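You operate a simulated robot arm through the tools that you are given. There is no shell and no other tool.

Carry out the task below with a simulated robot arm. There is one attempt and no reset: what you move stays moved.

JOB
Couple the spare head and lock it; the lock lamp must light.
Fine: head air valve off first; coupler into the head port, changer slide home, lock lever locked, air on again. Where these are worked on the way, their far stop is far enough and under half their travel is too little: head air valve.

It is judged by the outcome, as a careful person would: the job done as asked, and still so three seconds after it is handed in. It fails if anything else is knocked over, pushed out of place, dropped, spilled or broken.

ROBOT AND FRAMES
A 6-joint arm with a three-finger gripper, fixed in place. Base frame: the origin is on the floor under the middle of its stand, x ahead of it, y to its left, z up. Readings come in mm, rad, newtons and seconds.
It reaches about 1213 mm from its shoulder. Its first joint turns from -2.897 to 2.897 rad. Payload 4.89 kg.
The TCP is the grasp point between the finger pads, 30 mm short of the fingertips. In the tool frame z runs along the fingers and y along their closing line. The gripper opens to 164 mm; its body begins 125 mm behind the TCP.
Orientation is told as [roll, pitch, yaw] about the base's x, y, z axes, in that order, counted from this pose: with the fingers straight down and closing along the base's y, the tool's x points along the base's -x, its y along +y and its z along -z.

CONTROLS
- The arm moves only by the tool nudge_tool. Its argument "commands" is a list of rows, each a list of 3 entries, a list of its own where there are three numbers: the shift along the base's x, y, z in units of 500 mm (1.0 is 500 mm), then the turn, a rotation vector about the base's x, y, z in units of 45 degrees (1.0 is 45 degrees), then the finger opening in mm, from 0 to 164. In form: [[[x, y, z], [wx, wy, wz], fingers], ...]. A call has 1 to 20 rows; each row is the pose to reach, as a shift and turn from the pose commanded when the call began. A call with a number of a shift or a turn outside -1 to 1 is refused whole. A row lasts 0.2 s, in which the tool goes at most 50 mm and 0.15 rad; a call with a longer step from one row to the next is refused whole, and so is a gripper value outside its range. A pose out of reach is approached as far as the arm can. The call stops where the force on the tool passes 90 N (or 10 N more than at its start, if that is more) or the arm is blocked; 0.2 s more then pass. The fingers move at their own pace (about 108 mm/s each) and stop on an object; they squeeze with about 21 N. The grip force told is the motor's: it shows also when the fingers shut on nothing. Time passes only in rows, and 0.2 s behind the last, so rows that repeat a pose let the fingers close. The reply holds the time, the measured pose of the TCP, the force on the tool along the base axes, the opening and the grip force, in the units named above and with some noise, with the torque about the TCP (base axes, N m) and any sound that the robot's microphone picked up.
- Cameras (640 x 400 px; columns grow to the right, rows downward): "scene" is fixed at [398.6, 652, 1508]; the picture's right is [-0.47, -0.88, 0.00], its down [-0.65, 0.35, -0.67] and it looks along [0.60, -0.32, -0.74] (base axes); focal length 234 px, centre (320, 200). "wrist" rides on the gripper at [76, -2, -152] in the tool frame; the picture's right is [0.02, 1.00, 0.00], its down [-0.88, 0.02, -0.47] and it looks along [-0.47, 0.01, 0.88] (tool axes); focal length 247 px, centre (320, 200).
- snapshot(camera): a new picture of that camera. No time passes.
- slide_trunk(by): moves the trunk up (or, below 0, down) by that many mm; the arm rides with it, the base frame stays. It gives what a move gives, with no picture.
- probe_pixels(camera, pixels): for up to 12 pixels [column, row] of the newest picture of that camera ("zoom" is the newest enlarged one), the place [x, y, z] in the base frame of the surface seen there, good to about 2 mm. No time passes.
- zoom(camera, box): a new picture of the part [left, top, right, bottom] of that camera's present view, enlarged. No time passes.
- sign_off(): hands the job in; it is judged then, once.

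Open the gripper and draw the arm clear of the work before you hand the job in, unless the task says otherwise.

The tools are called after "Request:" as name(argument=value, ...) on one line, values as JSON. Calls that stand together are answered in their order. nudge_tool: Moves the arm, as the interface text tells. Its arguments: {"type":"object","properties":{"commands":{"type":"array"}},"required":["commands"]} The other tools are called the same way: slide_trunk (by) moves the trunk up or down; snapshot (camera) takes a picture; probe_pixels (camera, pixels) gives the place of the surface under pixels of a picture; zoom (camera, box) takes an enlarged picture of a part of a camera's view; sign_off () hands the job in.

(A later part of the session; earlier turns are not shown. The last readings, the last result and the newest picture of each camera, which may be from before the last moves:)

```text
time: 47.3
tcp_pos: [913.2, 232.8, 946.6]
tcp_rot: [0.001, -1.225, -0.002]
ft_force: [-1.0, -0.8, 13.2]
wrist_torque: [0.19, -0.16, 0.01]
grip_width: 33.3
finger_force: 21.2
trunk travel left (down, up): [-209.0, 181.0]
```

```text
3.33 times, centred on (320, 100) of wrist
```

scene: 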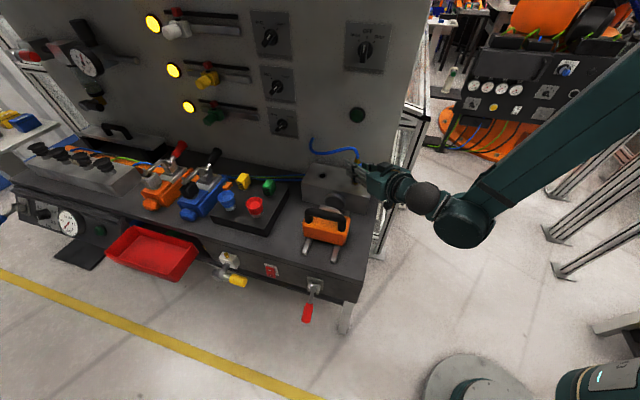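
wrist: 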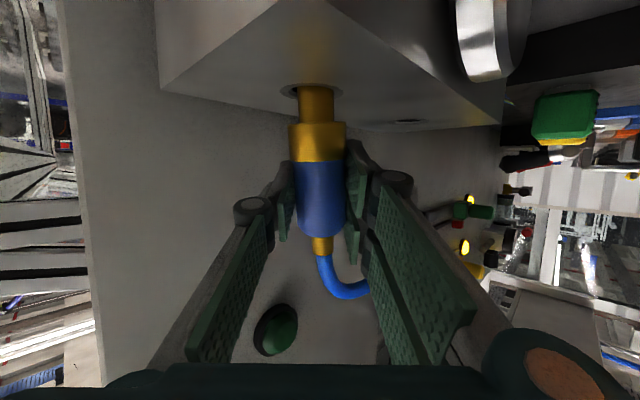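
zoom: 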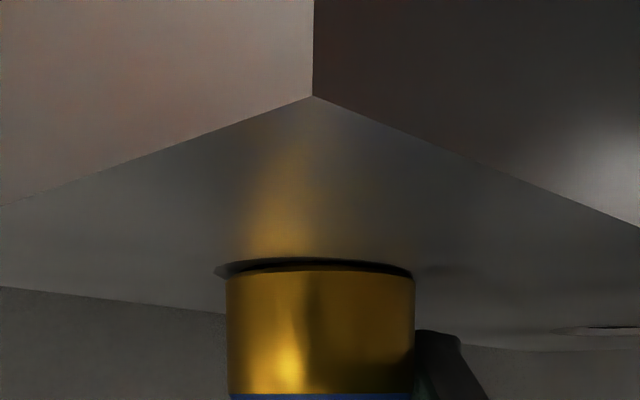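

Now +13 N upward: the collar appears to be on its seat. I press 2 mm more to confirm.

Request:
slide_trunk(by=-2)

Request:
zoom(camera="wrist", box=[270, 40, 370, 160])

```text
time: 47.8
tcp_pos: [912.6, 232.8, 944.8]
tcp_rot: [0.003, -1.225, -0.003]
ft_force: [-1.7, -0.6, 13.3]
wrist_torque: [0.2, -0.02, 0.03]
grip_width: 33.3
finger_force: 21.1
trunk travel left (down, up): [-207.0, 183.0]
```

```text
3.33 times, centred on (320, 100) of wrist
```

zoom: 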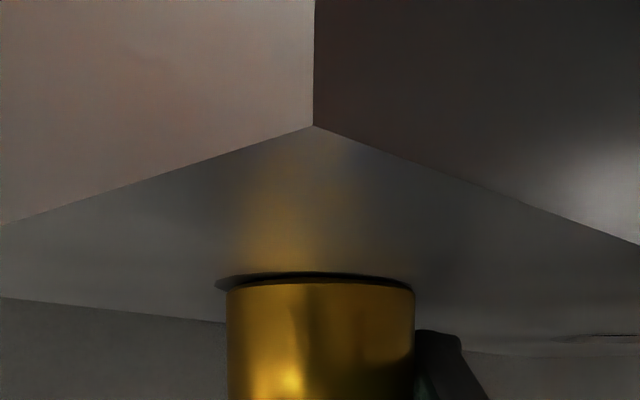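

The force stays at 13 N, so the pads are now slipping on a seated coupler. I open the fingers and back away along the finger direction.

Request:
nudge_tool(commands=[[[0, 0, 0.002], [0, 0, 0], 50], [[0, 0, 0.002], [0, 0, 0], 70], [[0, 0, 0.002], [0, 0, 0], 70], [[-0.02, 0, 0.012], [0, 0, 0], 70], [[-0.06, 0, 0.03], [0, 0, 0], 70], [[-0.11, 0, 0.05], [0, 0, 0], 70], [[-0.17, 0, 0.075], [0, 0, 0], 70]])

Request:
snapshot(camera="wrist")

Request:
zoom(camera="scene", box=[300, 130, 400, 200])

```text
time: 49.4
tcp_pos: [839.8, 239.4, 995.9]
tcp_rot: [0.0, -1.22, -0.001]
ft_force: [1.2, 0.1, 0.5]
wrist_torque: [0.02, -0.04, 0.01]
grip_width: 69.9
finger_force: 0.0
out of reach, approached as far as the arm can: row 5, 6, 7
trunk travel left (down, up): [-207.0, 183.0]
```

```text
taken
```

wrist: 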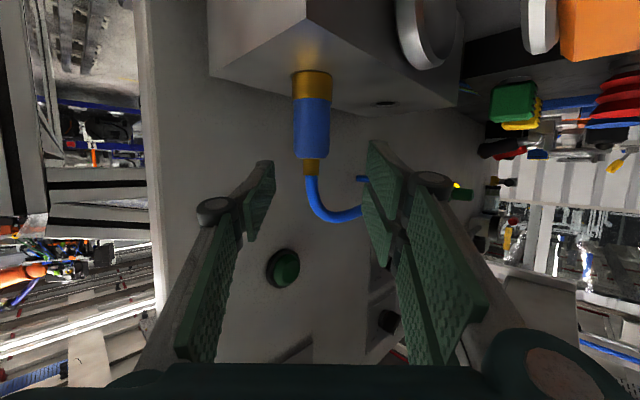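

```text
5.71 times, centred on (350, 165) of scene
```

zoom: 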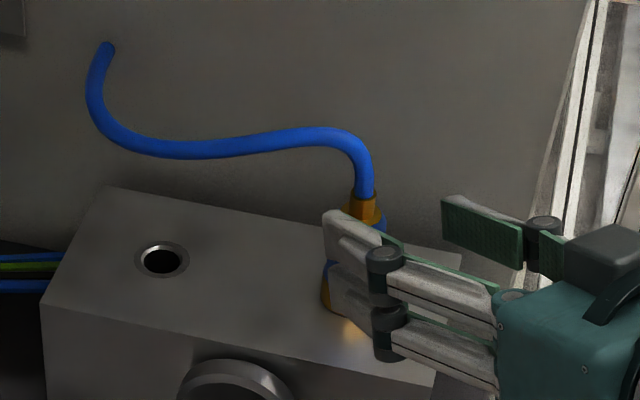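

The coupler stands in the port by itself. I'll enlarge its collar to check that it is fully seated.

Request:
zoom(camera="wrist", box=[280, 50, 350, 100])

Request:
probe_pixels(camera="wrist", pixels=[[312, 78], [312, 90], [312, 120], [312, 155], [312, 160], [296, 120], [327, 120], [312, 68], [320, 60], [300, 62]])

```text
8.00 times, centred on (315, 75) of wrist
```

zoom: 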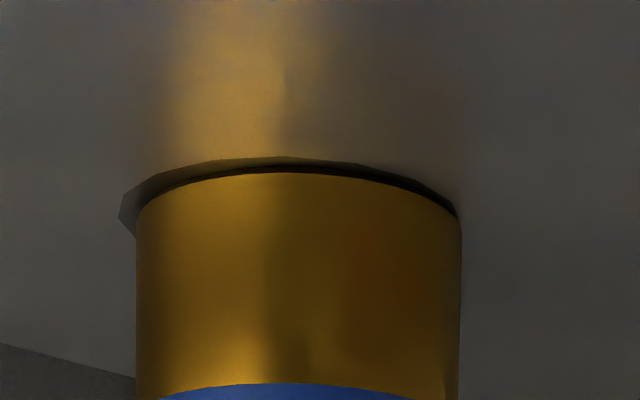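

```text
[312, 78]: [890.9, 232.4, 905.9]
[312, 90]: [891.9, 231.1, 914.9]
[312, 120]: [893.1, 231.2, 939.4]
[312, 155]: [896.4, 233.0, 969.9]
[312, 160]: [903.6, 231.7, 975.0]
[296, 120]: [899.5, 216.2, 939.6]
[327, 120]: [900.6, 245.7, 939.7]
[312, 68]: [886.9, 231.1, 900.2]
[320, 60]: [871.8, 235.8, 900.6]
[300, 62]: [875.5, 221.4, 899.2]
```

The collar sits on the port rim just as it did when parked. Next I retreat up and back, tilting the fingers down 40° to get away from the joint limit, on the way to the carriage handle.

Request:
nudge_tool(commands=[[[-0.01, 0, 0.02], [0, 0.1, 0], 70], [[-0.03, 0, 0.06], [0, 0.25, 0], 70], [[-0.05, 0, 0.11], [0, 0.4, 0], 70], [[-0.08, 0.02, 0.16], [0, 0.55, 0], 70], [[-0.12, 0.05, 0.21], [0, 0.7, 0], 70], [[-0.15, 0.08, 0.26], [0, 0.89, 0], 70]])

Request:
snapshot(camera="scene")

Request:
snapshot(camera="wrist")

```text
time: 50.8
tcp_pos: [764.8, 279.1, 1130.7]
tcp_rot: [-0.001, -0.522, 0.0]
ft_force: [0.1, 0.4, 0.2]
wrist_torque: [0.02, 0.03, 0.02]
grip_width: 69.9
finger_force: 0.0
trunk travel left (down, up): [-207.0, 183.0]
```

```text
taken
```

scene: 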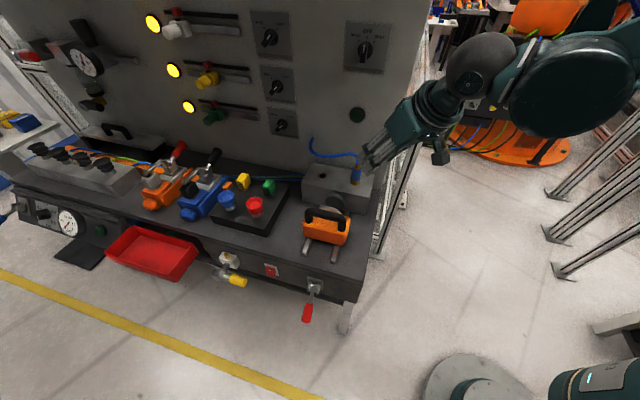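

```text
taken
```

wrist: 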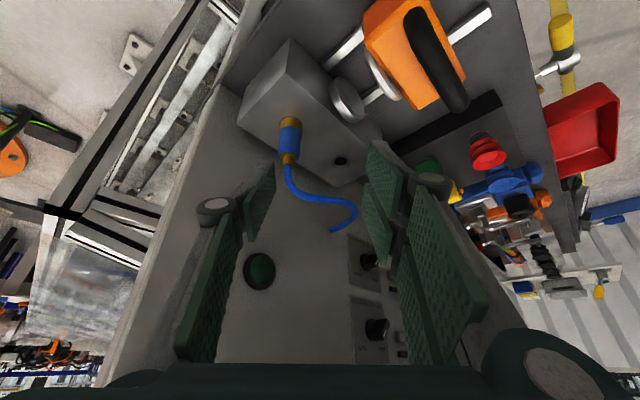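

Tilt is now 60° below horizontal and clear. I rotate the tool +45° about the vertical and move over the carriage handle, staying about 100 mm above it.

Request:
nudge_tool(commands=[[[0.008, 0.052, -0.02], [0, 0, 0.167], 70], [[0.016, 0.104, -0.04], [0, 0, 0.333], 70], [[0.025, 0.157, -0.06], [0, 0, 0.5], 70], [[0.033, 0.21, -0.08], [0, 0, 0.667], 70], [[0.042, 0.262, -0.1], [0, 0, 0.833], 70], [[0.05, 0.314, -0.12], [0, 0, 1.0], 70]])

Request:
snapshot(camera="wrist")

Request:
snapshot(camera="scene")

```text
time: 52.2
tcp_pos: [789.7, 433.9, 1068.9]
tcp_rot: [0.0, -0.526, 0.785]
ft_force: [-0.8, -0.3, 1.8]
wrist_torque: [0.07, -0.09, -0.01]
grip_width: 70.0
finger_force: 0.0
trunk travel left (down, up): [-207.0, 183.0]
```

```text
taken
```

wrist: 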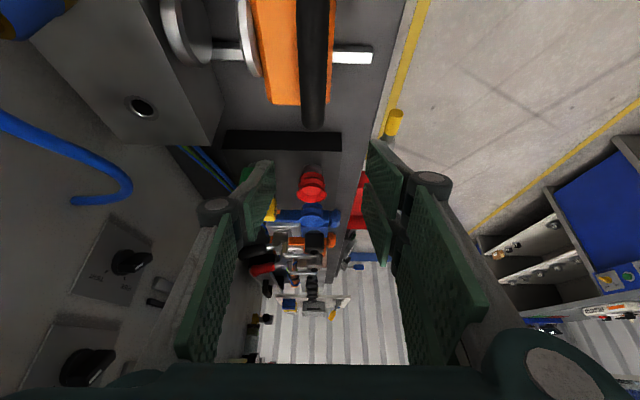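

```text
taken
```

scene: 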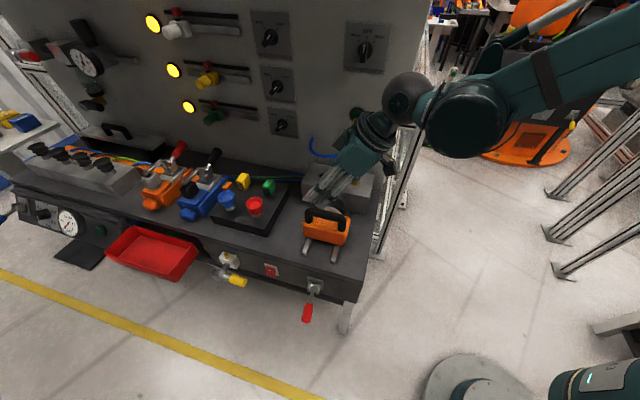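

The handle bar runs down the wrist picture at column ~313. I'll probe the bar, its ends and the carriage top.

Request:
probe_pixels(camera="wrist", pixels=[[313, 20], [313, 60], [313, 100], [301, 60], [327, 60], [313, 122], [275, 60], [290, 100], [250, 40], [355, 56], [200, 50], [180, 45]])

Request:
zoom(camera="wrist", box=[150, 0, 400, 160])

```text
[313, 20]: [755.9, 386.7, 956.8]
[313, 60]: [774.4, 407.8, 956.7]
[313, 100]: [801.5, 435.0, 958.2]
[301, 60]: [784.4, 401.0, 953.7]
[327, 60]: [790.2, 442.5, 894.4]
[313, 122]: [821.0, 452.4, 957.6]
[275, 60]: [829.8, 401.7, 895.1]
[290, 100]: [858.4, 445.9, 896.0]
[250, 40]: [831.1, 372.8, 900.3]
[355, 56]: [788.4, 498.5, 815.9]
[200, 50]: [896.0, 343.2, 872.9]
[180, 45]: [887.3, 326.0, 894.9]
```

```text
2.50 times, centred on (275, 80) of wrist
```

zoom: 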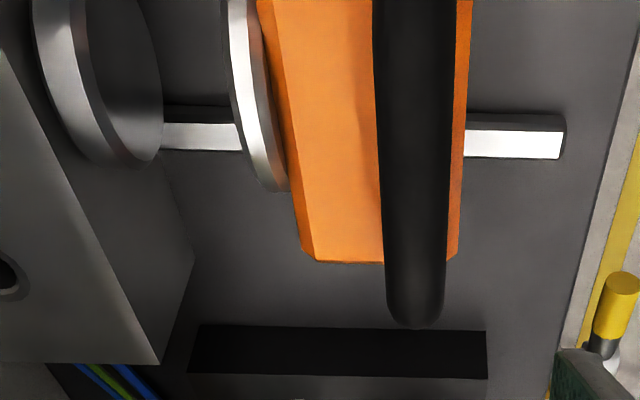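

The bar runs at b≈−260, top z≈957, from a≈800 to 910. I descend to straddle its middle at z≈950 with a 56 mm opening.

Request:
nudge_tool(commands=[[[-0.0026, -0.0264, -0.04], [0, 0, 0], 56], [[-0.0026, -0.0264, -0.1], [0, 0, 0], 56], [[-0.0026, -0.0264, -0.15], [0, 0, 0], 56], [[-0.0026, -0.0264, -0.19], [0, 0, 0], 56], [[-0.0026, -0.0264, -0.215], [0, 0, 0], 56]])

Request:
snapshot(camera="wrist")

Request:
zoom(camera="scene", box=[270, 150, 420, 270])

```text
time: 53.4
tcp_pos: [787.5, 422.0, 960.2]
tcp_rot: [-0.001, -0.523, 0.784]
ft_force: [-0.3, -0.8, -0.3]
wrist_torque: [0.03, 0.02, 0.02]
grip_width: 55.9
finger_force: 0.0
trunk travel left (down, up): [-207.0, 183.0]
```

```text
taken
```

wrist: 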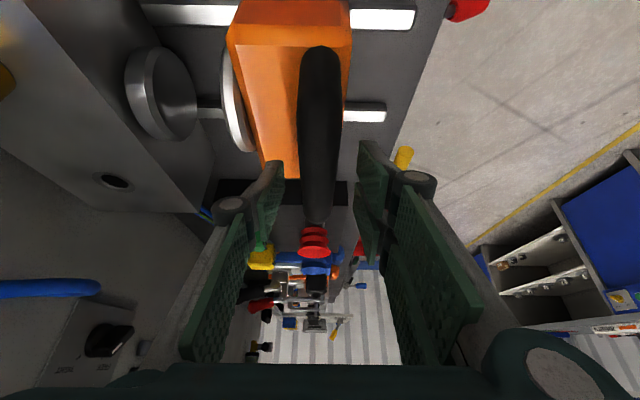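

```text
3.33 times, centred on (345, 210) of scene
```

zoom: 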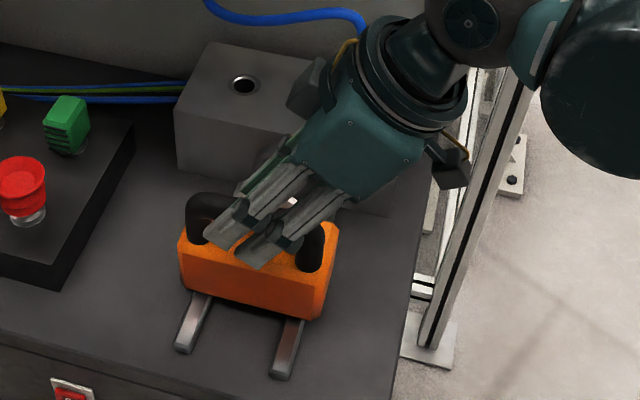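

The bar is between the fingers; I lower 12 mm more and close.

Request:
nudge_tool(commands=[[[0, 0, -0.012], [0, 0, 0], 56], [[0, 0, -0.024], [0, 0, 0], 56], [[0, 0, -0.024], [0, 0, 0], 20], [[0, 0, -0.024], [0, 0, 0], 10], [[0, 0, -0.024], [0, 0, 0], 10]])

Request:
snapshot(camera="wrist")

```text
time: 54.6
tcp_pos: [790.1, 422.2, 949.5]
tcp_rot: [0.0, -0.524, 0.784]
ft_force: [5.9, -1.8, 0.1]
wrist_torque: [-0.09, -0.03, 0.92]
grip_width: 24.7
finger_force: 45.1
trunk travel left (down, up): [-207.0, 183.0]
```

```text
taken
```

wrist: 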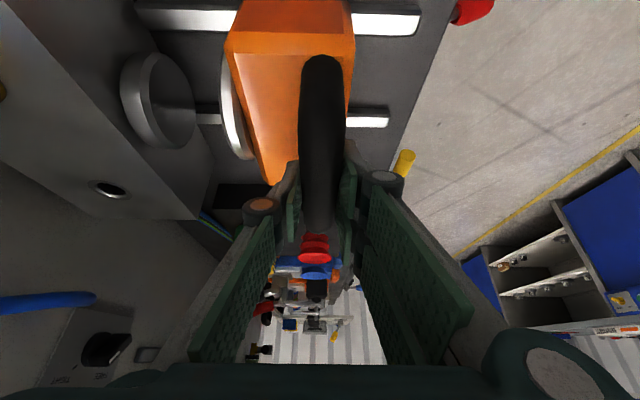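

Bar gripped at 24.7 mm. I push the carriage towards the block (−b direction) 50 mm in 8–10 mm steps.

Request:
nudge_tool(commands=[[[0.011, -0.011, 0], [0, 0, 0], 10], [[0.025, -0.025, 0], [0, 0, 0], 10], [[0.039, -0.039, 0], [0, 0, 0], 10], [[0.053, -0.053, 0], [0, 0, 0], 10], [[0.067, -0.067, 0], [0, 0, 0], 10]])

Request:
snapshot(camera="wrist")

Request:
zoom(camera="scene", box=[270, 150, 420, 270])

```text
time: 55.8
tcp_pos: [822.9, 389.1, 949.6]
tcp_rot: [0.0, -0.523, 0.785]
ft_force: [-6.5, -4.4, -17.5]
wrist_torque: [-0.08, 0.07, 0.96]
grip_width: 24.9
finger_force: 45.5
trunk travel left (down, up): [-207.0, 183.0]
```

```text
taken
```

wrist: 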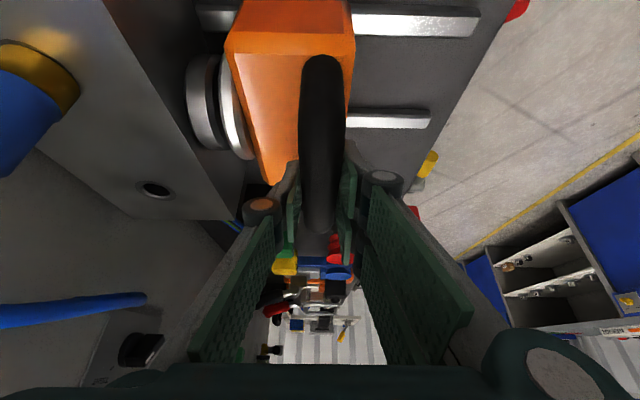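

```text
3.33 times, centred on (345, 210) of scene
```

zoom: 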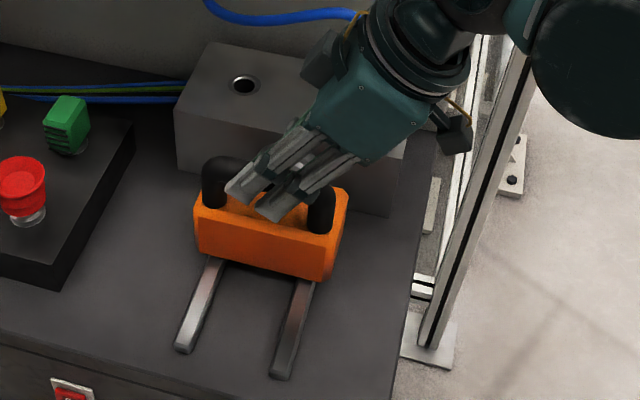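

The carriage slides easily and the discs are nearly touching. I continue in 4–5 mm steps until it stops at home.

Request:
nudge_tool(commands=[[[0.007, -0.007, 0], [0, 0, 0], 10], [[0.014, -0.014, 0], [0, 0, 0], 10], [[0.021, -0.021, 0], [0, 0, 0], 10], [[0.028, -0.028, 0], [0, 0, 0], 10], [[0.035, -0.035, 0], [0, 0, 0], 10]])

Request:
snapshot(camera="wrist")

Request:
zoom(camera="scene", box=[270, 150, 420, 270])

```text
time: 57.0
tcp_pos: [841.0, 371.5, 949.2]
tcp_rot: [0.001, -0.524, 0.786]
ft_force: [-7.4, -3.8, -28.7]
wrist_torque: [-0.14, 0.12, 1.0]
grip_width: 24.4
finger_force: 45.1
trunk travel left (down, up): [-207.0, 183.0]
```

```text
taken
```

wrist: 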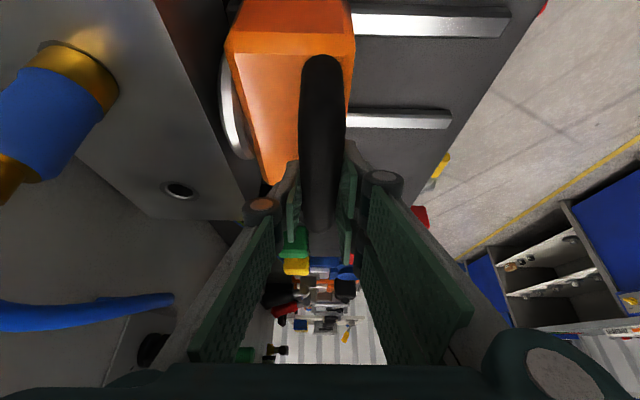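

```text
3.33 times, centred on (345, 210) of scene
```

zoom: 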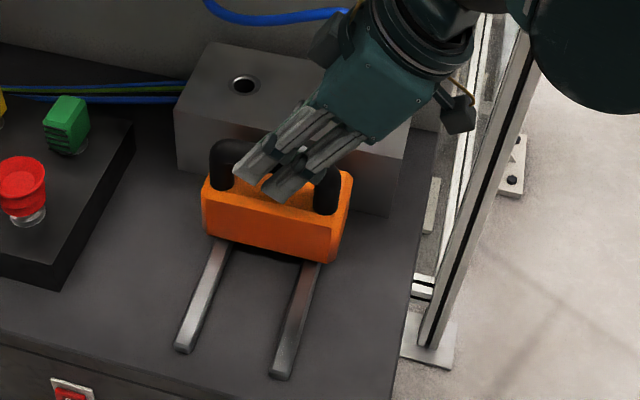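

It has travelled 72 mm and is still moving freely with the discs meeting. I keep pushing gently to find the stop.

Request:
nudge_tool(commands=[[[0.007, -0.007, 0.001], [0, 0, 0], 10], [[0.014, -0.014, 0.001], [0, 0, 0], 10], [[0.021, -0.021, 0.001], [0, 0, 0], 10], [[0.028, -0.028, 0.001], [0, 0, 0], 10]])

Request:
snapshot(camera="wrist")

Request:
zoom(camera="scene", box=[270, 150, 420, 270])

```text
time: 57.8
tcp_pos: [844.3, 367.6, 950.5]
tcp_rot: [0.008, -0.52, 0.789]
ft_force: [-9.6, 19.7, -11.0]
wrist_torque: [0.08, 0.02, 0.58]
grip_width: 24.8
finger_force: 45.1
trunk travel left (down, up): [-207.0, 183.0]
stopped in row 3: the force on the tool passed its limit at 97 N (the readings are from after the stop); the commanded pose is now the measured one
```

```text
taken
```

wrist: 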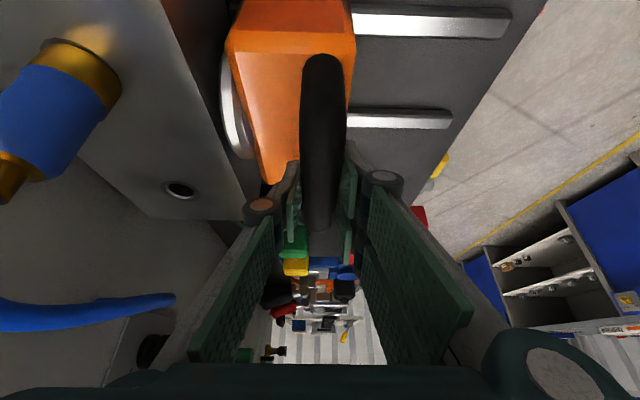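

```text
3.33 times, centred on (345, 210) of scene
```

zoom: 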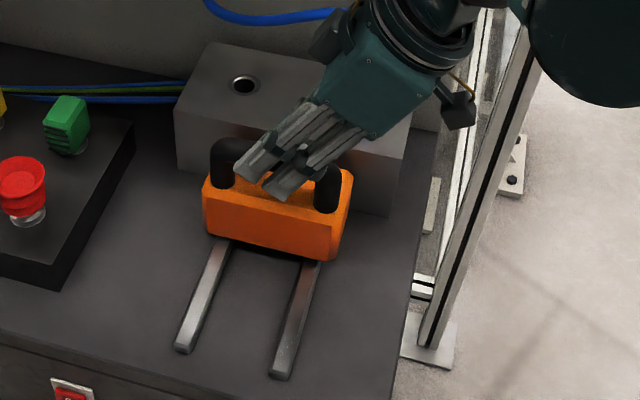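

The carriage hit its stop at b≈−337 (97 N): slide home. I open and lift straight up, then check that it stays.

Request:
nudge_tool(commands=[[[0, 0, 0], [0, 0, 0], 50], [[0, 0, 0], [0, 0, 0], 56], [[0, 0, 0.02], [0, 0, 0], 56], [[0, 0, 0.07], [0, 0, 0], 56], [[0, 0, 0.14], [0, 0, 0], 56], [[0, 0, 0.22], [0, 0, 0], 56]])

Request:
snapshot(camera="wrist")

Request:
snapshot(camera="scene")

```text
time: 59.2
tcp_pos: [843.8, 366.5, 1058.6]
tcp_rot: [0.007, -0.521, 0.787]
ft_force: [1.5, 0.6, 0.2]
wrist_torque: [-0.01, 0.13, 0.06]
grip_width: 55.7
finger_force: 0.1
trunk travel left (down, up): [-207.0, 183.0]
```

```text
taken
```

wrist: 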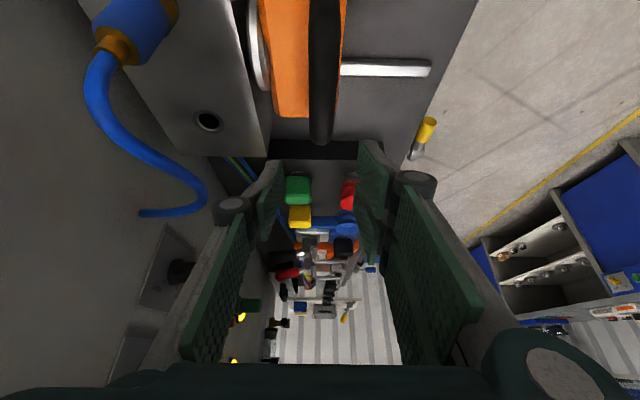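

```text
taken
```

scene: 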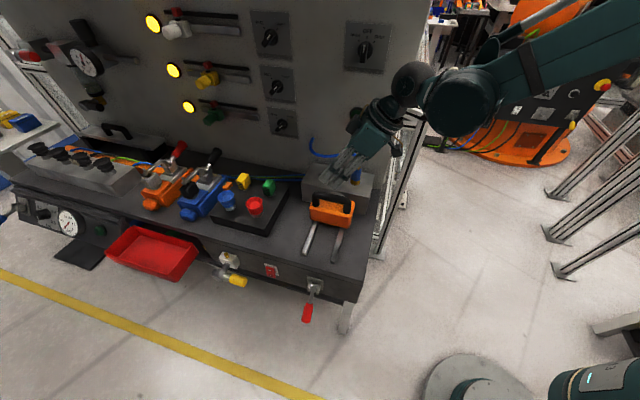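

The slide stays home after release. Now the lock lever: I'll zoom in on it, and on the similar blue lever at the far left for comparison, to judge its travel.

Request:
zoom(camera="scene", box=[290, 265, 340, 330])

Request:
probe_pixels(camera="zoom", pixels=[[290, 115], [345, 130], [320, 120], [315, 170], [305, 210], [300, 240], [290, 270], [280, 310], [270, 345], [255, 300], [310, 300], [360, 75]])

Request:
zoom(camera="scene", box=[0, 180, 80, 260])

```text
6.15 times, centred on (315, 298) of scene
```

zoom: 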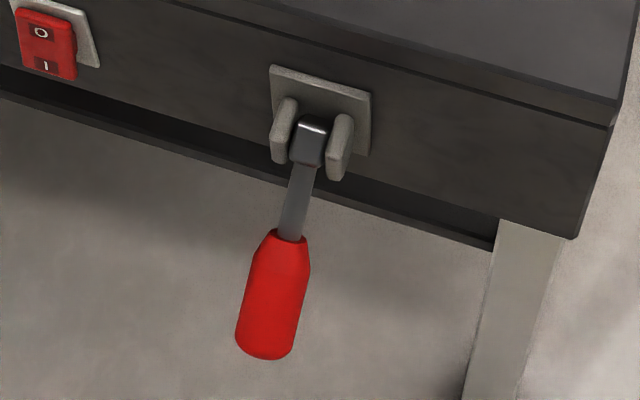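

```text
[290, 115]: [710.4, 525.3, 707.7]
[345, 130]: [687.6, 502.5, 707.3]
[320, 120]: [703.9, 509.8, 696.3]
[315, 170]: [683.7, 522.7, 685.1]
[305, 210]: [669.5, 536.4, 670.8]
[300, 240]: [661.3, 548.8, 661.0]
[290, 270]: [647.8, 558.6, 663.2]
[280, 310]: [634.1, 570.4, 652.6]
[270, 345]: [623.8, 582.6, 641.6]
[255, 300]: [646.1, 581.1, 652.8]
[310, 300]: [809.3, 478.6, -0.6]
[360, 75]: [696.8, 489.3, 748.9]
```

```text
5.00 times, centred on (40, 220) of scene
```

zoom: 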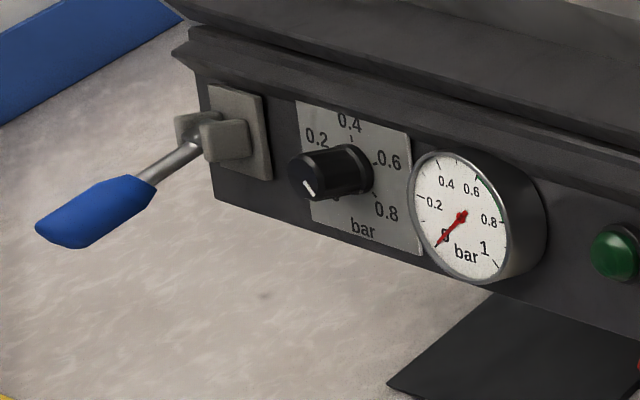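

Request:
probe_pixels(camera="zoom", pixels=[[195, 148], [170, 165], [150, 178], [125, 195], [95, 215], [55, 230], [225, 130], [190, 125]])

Request:
snapshot(camera="wrist")

```text
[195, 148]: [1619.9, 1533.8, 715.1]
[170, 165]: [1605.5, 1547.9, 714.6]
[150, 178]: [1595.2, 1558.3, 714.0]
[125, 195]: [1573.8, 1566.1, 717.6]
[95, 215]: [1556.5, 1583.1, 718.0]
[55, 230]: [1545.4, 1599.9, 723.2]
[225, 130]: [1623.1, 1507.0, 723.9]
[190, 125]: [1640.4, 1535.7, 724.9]
```

```text
taken
```

wrist: 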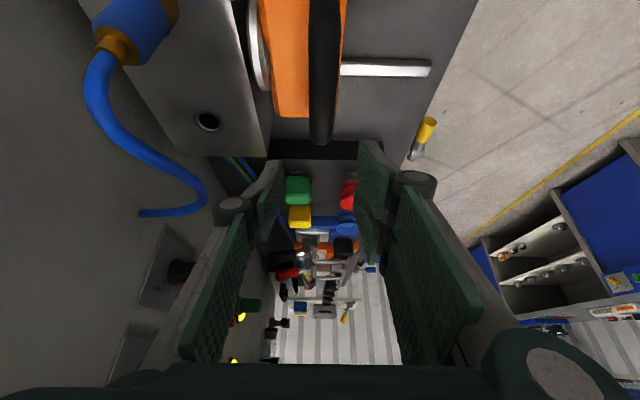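

The lever is drooping about 33° below horizontal on a clevis, so it swings vertically. I'll approach it with fingers sloping down along the bench and rolled 90° so one finger passes beneath it and two above. First I move out in front of the bench.

Request:
nudge_tool(commands=[[[-0.04, 0.03, 0.03], [0, 0, 0], 60], [[-0.11, 0.08, 0.03], [0, 0, 0], 60], [[-0.19, 0.13, 0.03], [0, 0, 0], 60], [[-0.27, 0.185, 0.02], [0, 0, 0], 60], [[-0.35, 0.24, 0.01], [0, 0, 0], 60], [[-0.43, 0.29, 0], [0, 0, 0], 60], [[-0.5, 0.34, 0], [0, 0, 0], 60]])

Request:
snapshot(camera="scene")

```text
time: 60.8
tcp_pos: [594.6, 536.3, 1058.4]
tcp_rot: [0.006, -0.522, 0.787]
ft_force: [1.2, -0.6, -1.2]
wrist_torque: [0.12, 0.13, 0.1]
grip_width: 59.8
finger_force: 0.0
trunk travel left (down, up): [-207.0, 183.0]
```

```text
taken
```

scene: 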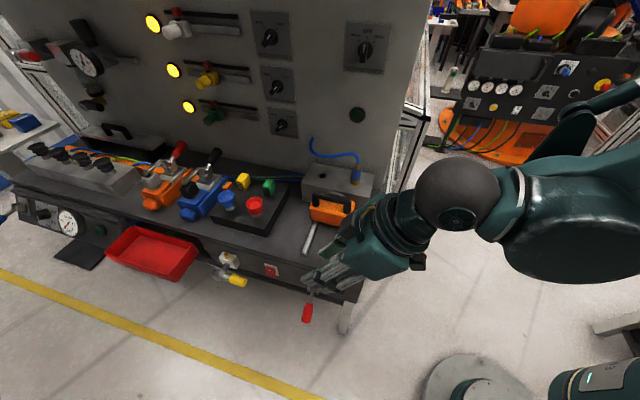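

Let me check the coupler and slide from this clearer view, and start the 90° roll about the finger axis.

Request:
zoom(camera="scene", box=[290, 130, 390, 240])

Request:
nudge_tool(commands=[[[0, 0, 0], [0.059, 0.059, -0.144], 60], [[0, 0, 0], [0.118, 0.118, -0.289], 60], [[0, 0, 0], [0.177, 0.177, -0.433], 60], [[0, 0, 0], [0.236, 0.236, -0.577], 60], [[0, 0, 0], [0.295, 0.295, -0.722], 60], [[0, 0, 0], [0.354, 0.354, -0.866], 60]])

Request:
nudge_tool(commands=[[[0, 0, 0], [0.059, 0.059, -0.144], 60], [[0, 0, 0], [0.118, 0.118, -0.289], 60], [[0, 0, 0], [0.177, 0.177, -0.433], 60], [[0, 0, 0], [0.236, 0.236, -0.577], 60], [[0, 0, 0], [0.295, 0.295, -0.722], 60], [[0, 0, 0], [0.354, 0.354, -0.866], 60]])

Request:
snapshot(camera="wrist")

```text
3.64 times, centred on (340, 185) of scene
```

zoom: 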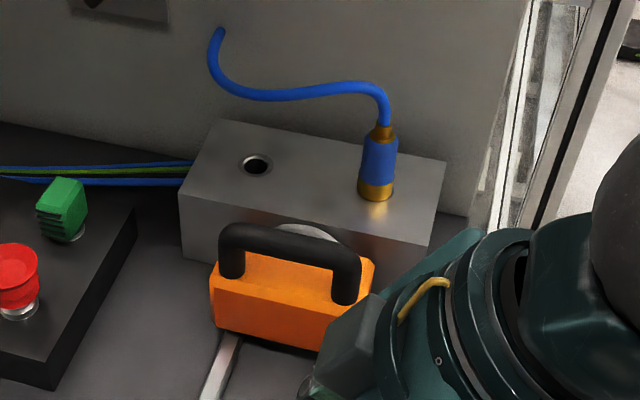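

```text
time: 62.2
tcp_pos: [593.8, 535.2, 1060.0]
tcp_rot: [0.397, -0.359, -0.072]
ft_force: [0.6, -0.8, -0.3]
wrist_torque: [-0.03, -0.01, 0.0]
grip_width: 60.0
finger_force: 0.0
trunk travel left (down, up): [-207.0, 183.0]
```

```text
time: 63.6
tcp_pos: [594.0, 537.7, 1061.1]
tcp_rot: [0.533, 0.003, -0.785]
ft_force: [0.6, -1.1, 0.5]
wrist_torque: [0.03, 0.02, -0.01]
grip_width: 60.2
finger_force: 0.0
trunk travel left (down, up): [-207.0, 183.0]
```

```text
taken
```

wrist: 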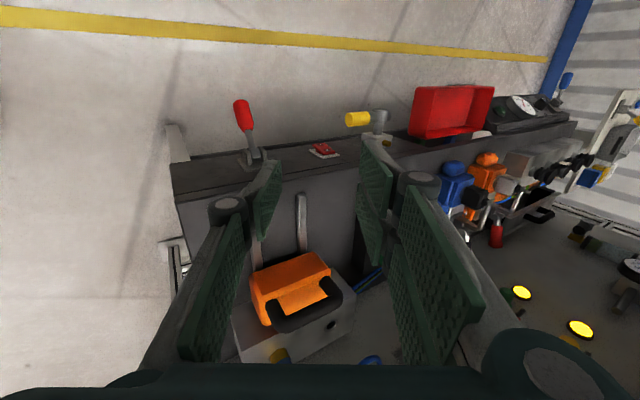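

Roll done; the lever is visible at (243,115). I lower the trunk 200 mm to make the low lever reachable.

Request:
slide_trunk(by=-200)

Request:
snapshot(camera="wrist")

Request:
snapshot(camera="scene")

```text
time: 65.8
tcp_pos: [592.6, 536.1, 860.9]
tcp_rot: [0.533, 0.002, -0.784]
ft_force: [-0.2, 0.7, 0.7]
wrist_torque: [0.02, 0.0, 0.0]
grip_width: 60.1
finger_force: 0.0
trunk travel left (down, up): [-7.0, 383.0]
```

```text
taken
```

wrist: 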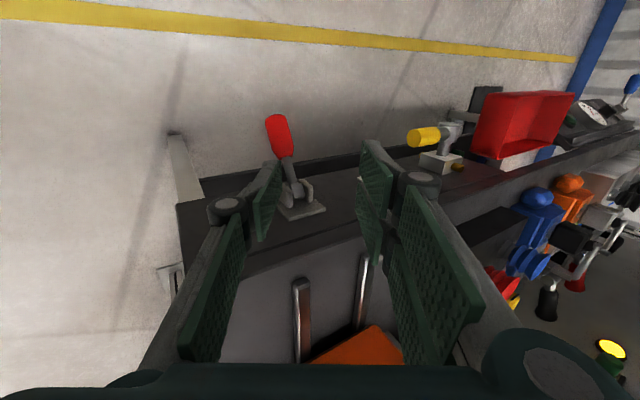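

```text
taken
```

scene: 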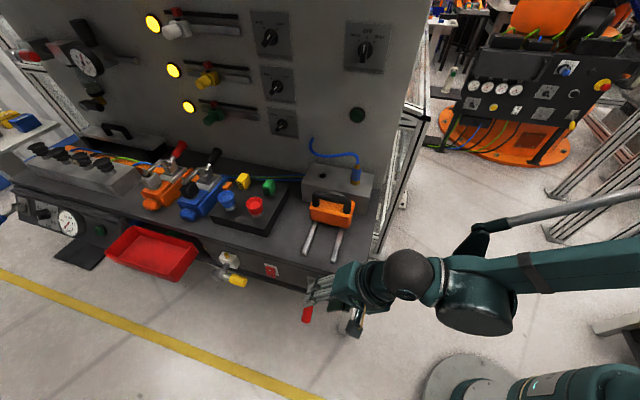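

Now I tilt the fingers up to 45° and move to a pre-position up-right of the lever (a≈760, b≈−52, z≈760).

Request:
nudge_tool(commands=[[[-0.0074, -0.0141, -0.04], [0.047, -0.047, 0], 60], [[-0.0147, -0.0283, -0.08], [0.094, -0.094, 0], 60], [[-0.0221, -0.0424, -0.12], [0.141, -0.141, 0], 60], [[-0.0294, -0.0566, -0.16], [0.189, -0.189, 0], 60], [[-0.0368, -0.0707, -0.2], [0.236, -0.236, 0], 60]])

Request:
snapshot(camera="wrist")

Request:
snapshot(camera="scene")

```text
time: 67.0
tcp_pos: [575.8, 500.2, 761.0]
tcp_rot: [0.796, -0.001, -0.782]
ft_force: [-1.1, -1.1, 0.2]
wrist_torque: [0.02, -0.08, -0.05]
grip_width: 60.1
finger_force: 0.0
trunk travel left (down, up): [-7.0, 383.0]
```

```text
taken
```

wrist: 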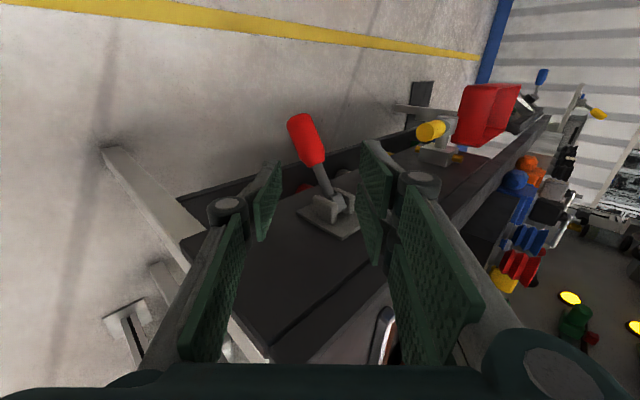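

```text
taken
```

scene: 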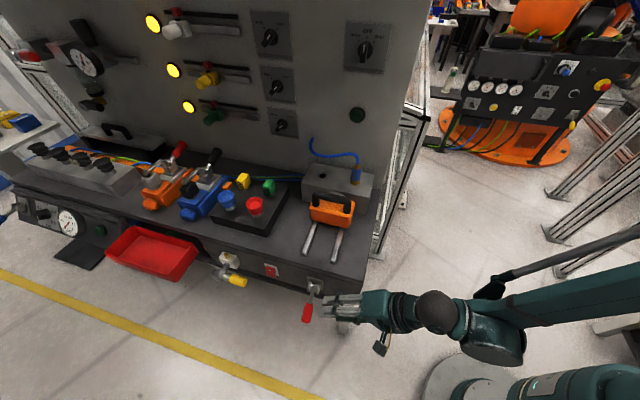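

The pose is feasible. I now slide along the finger direction so the lever passes between the fingers (target a≈853, z≈650).

Request:
nudge_tool(commands=[[[0, 0, -0.038], [0, 0, 0], 60], [[0.026, 0.026, -0.0748], [0, 0, 0], 60], [[0.052, 0.052, -0.1116], [0, 0, 0], 60], [[0.078, 0.078, -0.1484], [0, 0, 0], 60], [[0.104, 0.104, -0.1852], [0, 0, 0], 60]])

Request:
snapshot(camera="wrist")

Request:
zoom(camera="scene", box=[270, 250, 420, 360])

```text
time: 68.2
tcp_pos: [629.9, 555.4, 673.6]
tcp_rot: [0.794, -0.001, -0.78]
ft_force: [-0.8, -1.2, 1.0]
wrist_torque: [0.02, -0.09, -0.03]
grip_width: 60.0
finger_force: 0.0
out of reach, approached as far as the arm can: row 5
trunk travel left (down, up): [-7.0, 383.0]
```

```text
taken
```

wrist: 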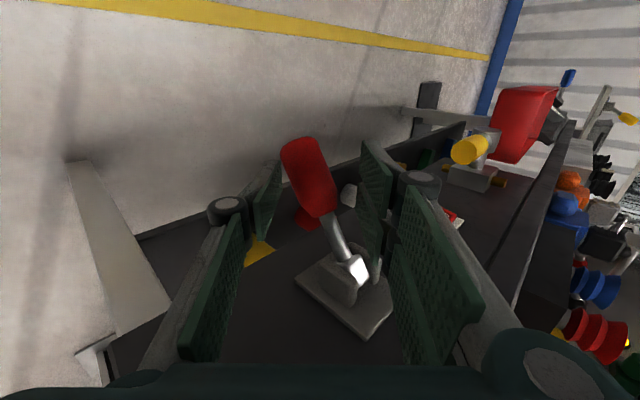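

```text
3.64 times, centred on (345, 305) of scene
```

zoom: 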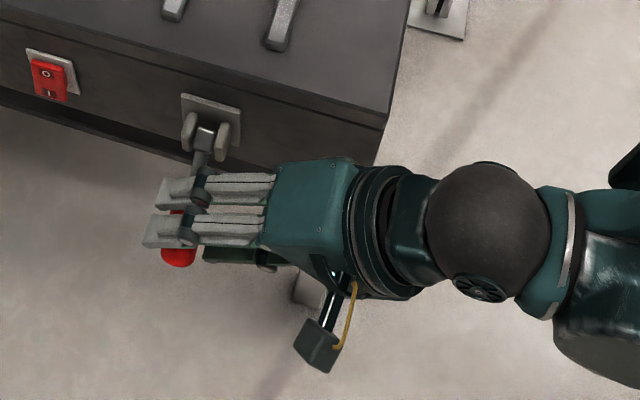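

The lever's red grip is between the fingers but only near the tips, as the arm reached its bend limit at 45°. I'll tilt down 7° more, roll back 22° so the pads are parallel to the lever, and move deeper.

Request:
nudge_tool(commands=[[[0, 0, 0], [-0.081, -0.026, 0.097], 60], [[0, 0, 0], [-0.162, -0.052, 0.193], 60], [[0, 0, 0], [-0.242, -0.077, 0.29], 60], [[0, 0, 0], [-0.323, -0.103, 0.386], 60], [[0.008, 0.008, -0.016], [-0.323, -0.103, 0.386], 60], [[0.0155, 0.0155, -0.032], [-0.323, -0.103, 0.386], 60]])

Request:
snapshot(camera="wrist")

Request:
zoom(camera="scene", box=[270, 250, 420, 360])

```text
time: 69.5
tcp_pos: [636.2, 562.8, 657.0]
tcp_rot: [0.636, -0.214, -0.461]
ft_force: [0.1, -0.3, 0.3]
wrist_torque: [-0.01, -0.03, 0.02]
grip_width: 59.9
finger_force: 0.1
trunk travel left (down, up): [-7.0, 383.0]
```

```text
taken
```

wrist: 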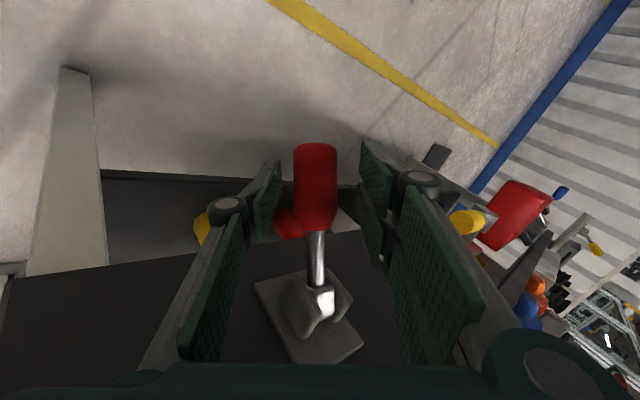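

```text
3.64 times, centred on (345, 305) of scene
```

zoom: 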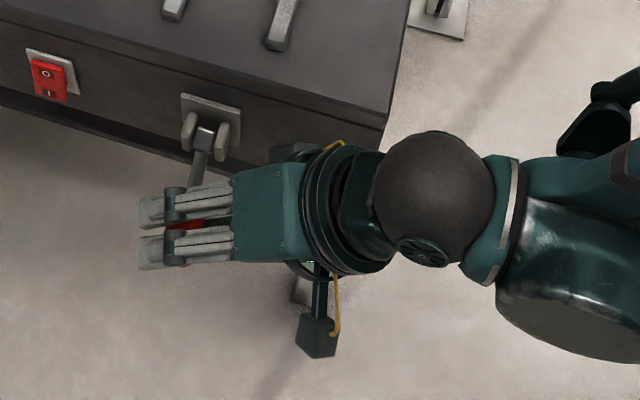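

The lever is now parallel to the pads and centred at column ~316. I close the fingers on it.

Request:
nudge_tool(commands=[[[0, 0, 0], [0, 0, 0], 40], [[0, 0, 0], [0, 0, 0], 15], [[0, 0, 0], [0, 0, 0], 10], [[0, 0, 0], [0, 0, 0], 10]])

Request:
snapshot(camera="wrist")

```text
time: 70.5
tcp_pos: [635.7, 560.6, 656.9]
tcp_rot: [0.634, -0.211, -0.461]
ft_force: [-43.8, -35.6, -11.6]
wrist_torque: [-0.81, 1.3, 1.05]
grip_width: 33.2
finger_force: 45.0
trunk travel left (down, up): [-7.0, 383.0]
```

```text
taken
```

wrist: 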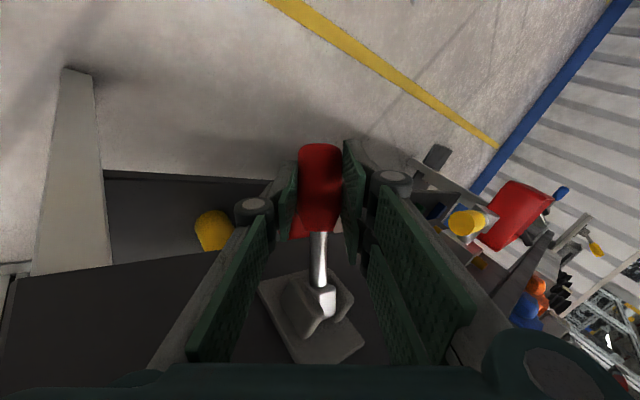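

The grip closed at 33 mm but with ~56 N of side load along −a, so I ease the tool 6 mm that way, then try a small upward movement of about 10 mm along the lever's arc.

Request:
nudge_tool(commands=[[[-0.0045, -0.0045, 0], [0, 0, 0], 10], [[-0.009, -0.009, 0], [0, 0, 0], 10], [[-0.009, -0.009, 0], [0, 0, 0], 10]])

Request:
nudge_tool(commands=[[[-0.002, 0.002, 0.005], [0, 0, 0], 10], [[-0.004, 0.004, 0.01], [0, 0, 0], 10], [[-0.006, 0.006, 0.015], [0, 0, 0], 10], [[-0.008, 0.008, 0.021], [0, 0, 0], 10]])

Request:
snapshot(camera="wrist")

Request:
zoom(camera="scene", box=[270, 250, 420, 360])

```text
time: 71.3
tcp_pos: [635.5, 561.8, 656.4]
tcp_rot: [0.638, -0.213, -0.462]
ft_force: [28.8, 35.8, -1.8]
wrist_torque: [0.74, -0.84, -0.15]
grip_width: 33.4
finger_force: 45.0
trunk travel left (down, up): [-7.0, 383.0]
```

```text
time: 72.3
tcp_pos: [630.3, 562.5, 664.8]
tcp_rot: [0.635, -0.212, -0.462]
ft_force: [48.2, 28.1, -8.5]
wrist_torque: [1.1, -0.17, -0.18]
grip_width: 33.3
finger_force: 45.3
trunk travel left (down, up): [-7.0, 383.0]
```

```text
taken
```

wrist: 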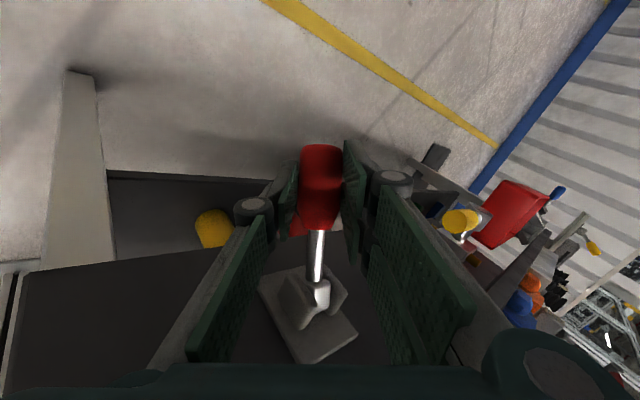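

```text
3.64 times, centred on (345, 305) of scene
```

zoom: 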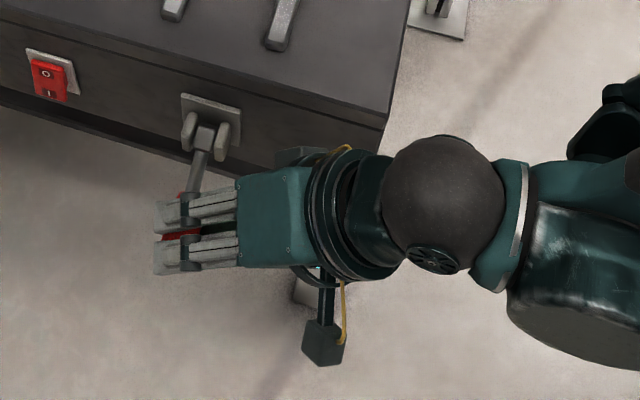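

The lever resists only ~8 N upward and seems to follow. I correct the sideways bias by +3.5 mm and continue up the arc to about horizontal, rolling the tool partly along.

Request:
nudge_tool(commands=[[[-0.0005, 0.0055, 0.011], [0.03, 0.03, 0], 10], [[-0.0011, 0.011, 0.0226], [0.063, 0.063, 0], 10], [[-0.003, 0.013, 0.0345], [0.094, 0.094, 0], 10], [[-0.0051, 0.015, 0.0464], [0.126, 0.126, 0], 10], [[-0.0058, 0.0157, 0.06], [0.161, 0.161, 0], 10], [[-0.0065, 0.0164, 0.0736], [0.196, 0.196, 0], 10]])

Request:
snapshot(camera="wrist")

Request:
zoom(camera="scene", box=[270, 250, 420, 360])

```text
time: 73.8
tcp_pos: [625.2, 570.9, 703.5]
tcp_rot: [0.702, -0.005, -0.467]
ft_force: [-41.4, -53.2, -20.5]
wrist_torque: [0.0, 2.3, -0.59]
grip_width: 39.6
finger_force: 45.3
trunk travel left (down, up): [-7.0, 383.0]
```

```text
taken
```

wrist: 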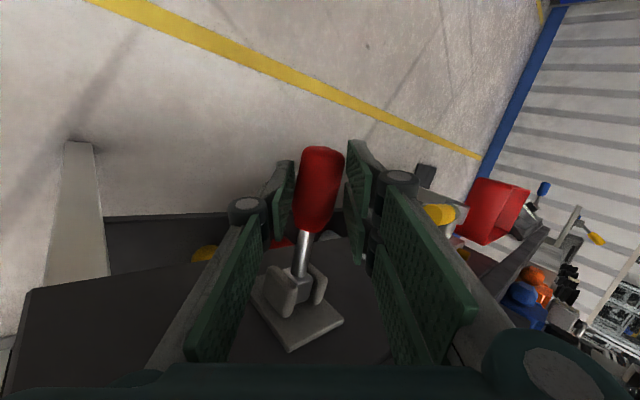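

```text
3.64 times, centred on (345, 305) of scene
```

zoom: 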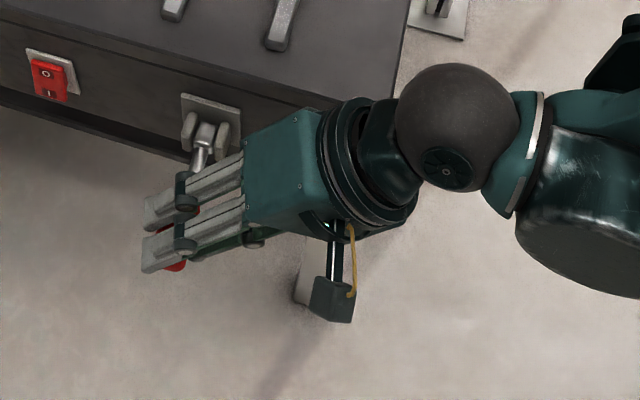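

The lever is coming up. I probe its current angle before continuing.

Request:
probe_pixels(camera="wrist", pixels=[[320, 165], [317, 190], [312, 215], [304, 240], [300, 262], [298, 280], [285, 290], [320, 285]])

Request:
snapshot(camera="scene")

```text
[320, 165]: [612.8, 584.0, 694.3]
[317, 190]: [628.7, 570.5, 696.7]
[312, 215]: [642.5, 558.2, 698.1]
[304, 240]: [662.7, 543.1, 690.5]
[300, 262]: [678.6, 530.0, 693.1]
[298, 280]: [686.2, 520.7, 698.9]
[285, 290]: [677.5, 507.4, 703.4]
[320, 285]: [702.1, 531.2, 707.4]
```

```text
taken
```

scene: 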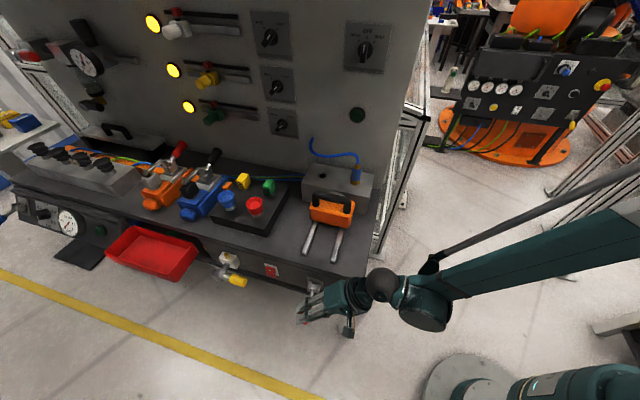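

The lever is now about horizontal (−5°). I loosen the grip slightly so it can turn between the pads, and keep raising it with the lower finger along the arc.

Request:
nudge_tool(commands=[[[-0.004, -0.004, 0.006], [0, 0, 0], 46], [[-0.0057, -0.0057, 0.018], [0, 0, 0], 46], [[-0.0057, -0.0057, 0.0304], [0, 0, 0], 46], [[-0.004, -0.0075, 0.045], [0, 0, 0], 46], [[-0.002, -0.0093, 0.0602], [0, 0, 0], 46], [[0.0015, -0.013, 0.0745], [0, 0, 0], 46], [[0.0054, -0.0167, 0.0886], [0, 0, 0], 46]])

Request:
snapshot(camera="wrist")

Request:
snapshot(camera="scene")

```text
time: 75.3
tcp_pos: [628.2, 562.1, 746.5]
tcp_rot: [0.703, -0.005, -0.468]
ft_force: [-18.2, 4.8, -19.1]
wrist_torque: [1.23, 2.02, -0.63]
grip_width: 49.2
finger_force: 45.3
trunk travel left (down, up): [-7.0, 383.0]
```

```text
taken
```

wrist: 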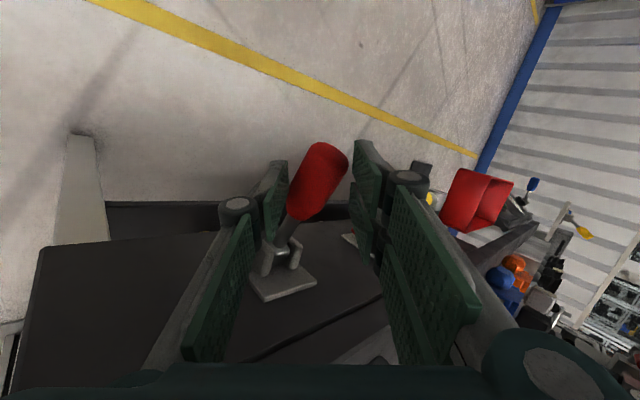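

```text
taken
```

scene: 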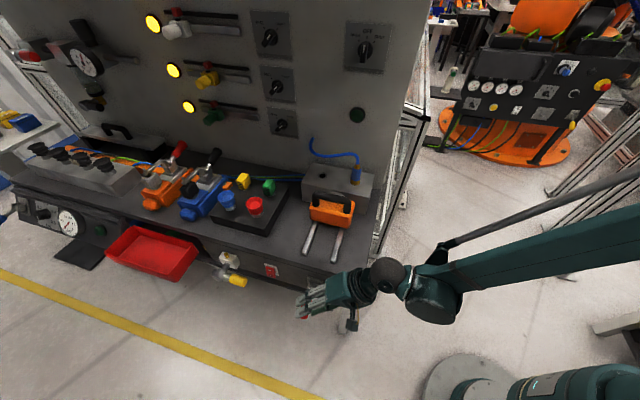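

The lever continues up, but it is skewed between the pads (opening forced to 49 mm), so I'll open more; first I measure its angle.

Request:
probe_pixels(camera="wrist", pixels=[[330, 160], [318, 185], [305, 205], [290, 228], [280, 245], [268, 262], [295, 250]])

Request:
nudge_tool(commands=[[[0, 0, 0], [0, 0, 0], 64], [[0, 0, 0], [0, 0, 0], 64]])

Request:
snapshot(camera="wrist")

```text
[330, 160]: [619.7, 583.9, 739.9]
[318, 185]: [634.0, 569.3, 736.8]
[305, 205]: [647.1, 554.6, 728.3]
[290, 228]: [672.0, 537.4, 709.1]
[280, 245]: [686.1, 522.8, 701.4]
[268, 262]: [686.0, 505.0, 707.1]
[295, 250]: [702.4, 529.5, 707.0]
```

```text
time: 76.0
tcp_pos: [629.0, 562.3, 746.4]
tcp_rot: [0.704, -0.008, -0.47]
ft_force: [0.0, -0.2, -0.6]
wrist_torque: [-0.04, -0.01, 0.05]
grip_width: 63.6
finger_force: 0.0
trunk travel left (down, up): [-7.0, 383.0]
```

```text
taken
```

wrist: 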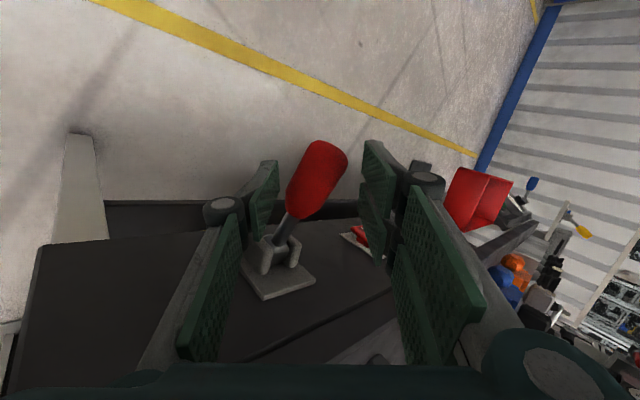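

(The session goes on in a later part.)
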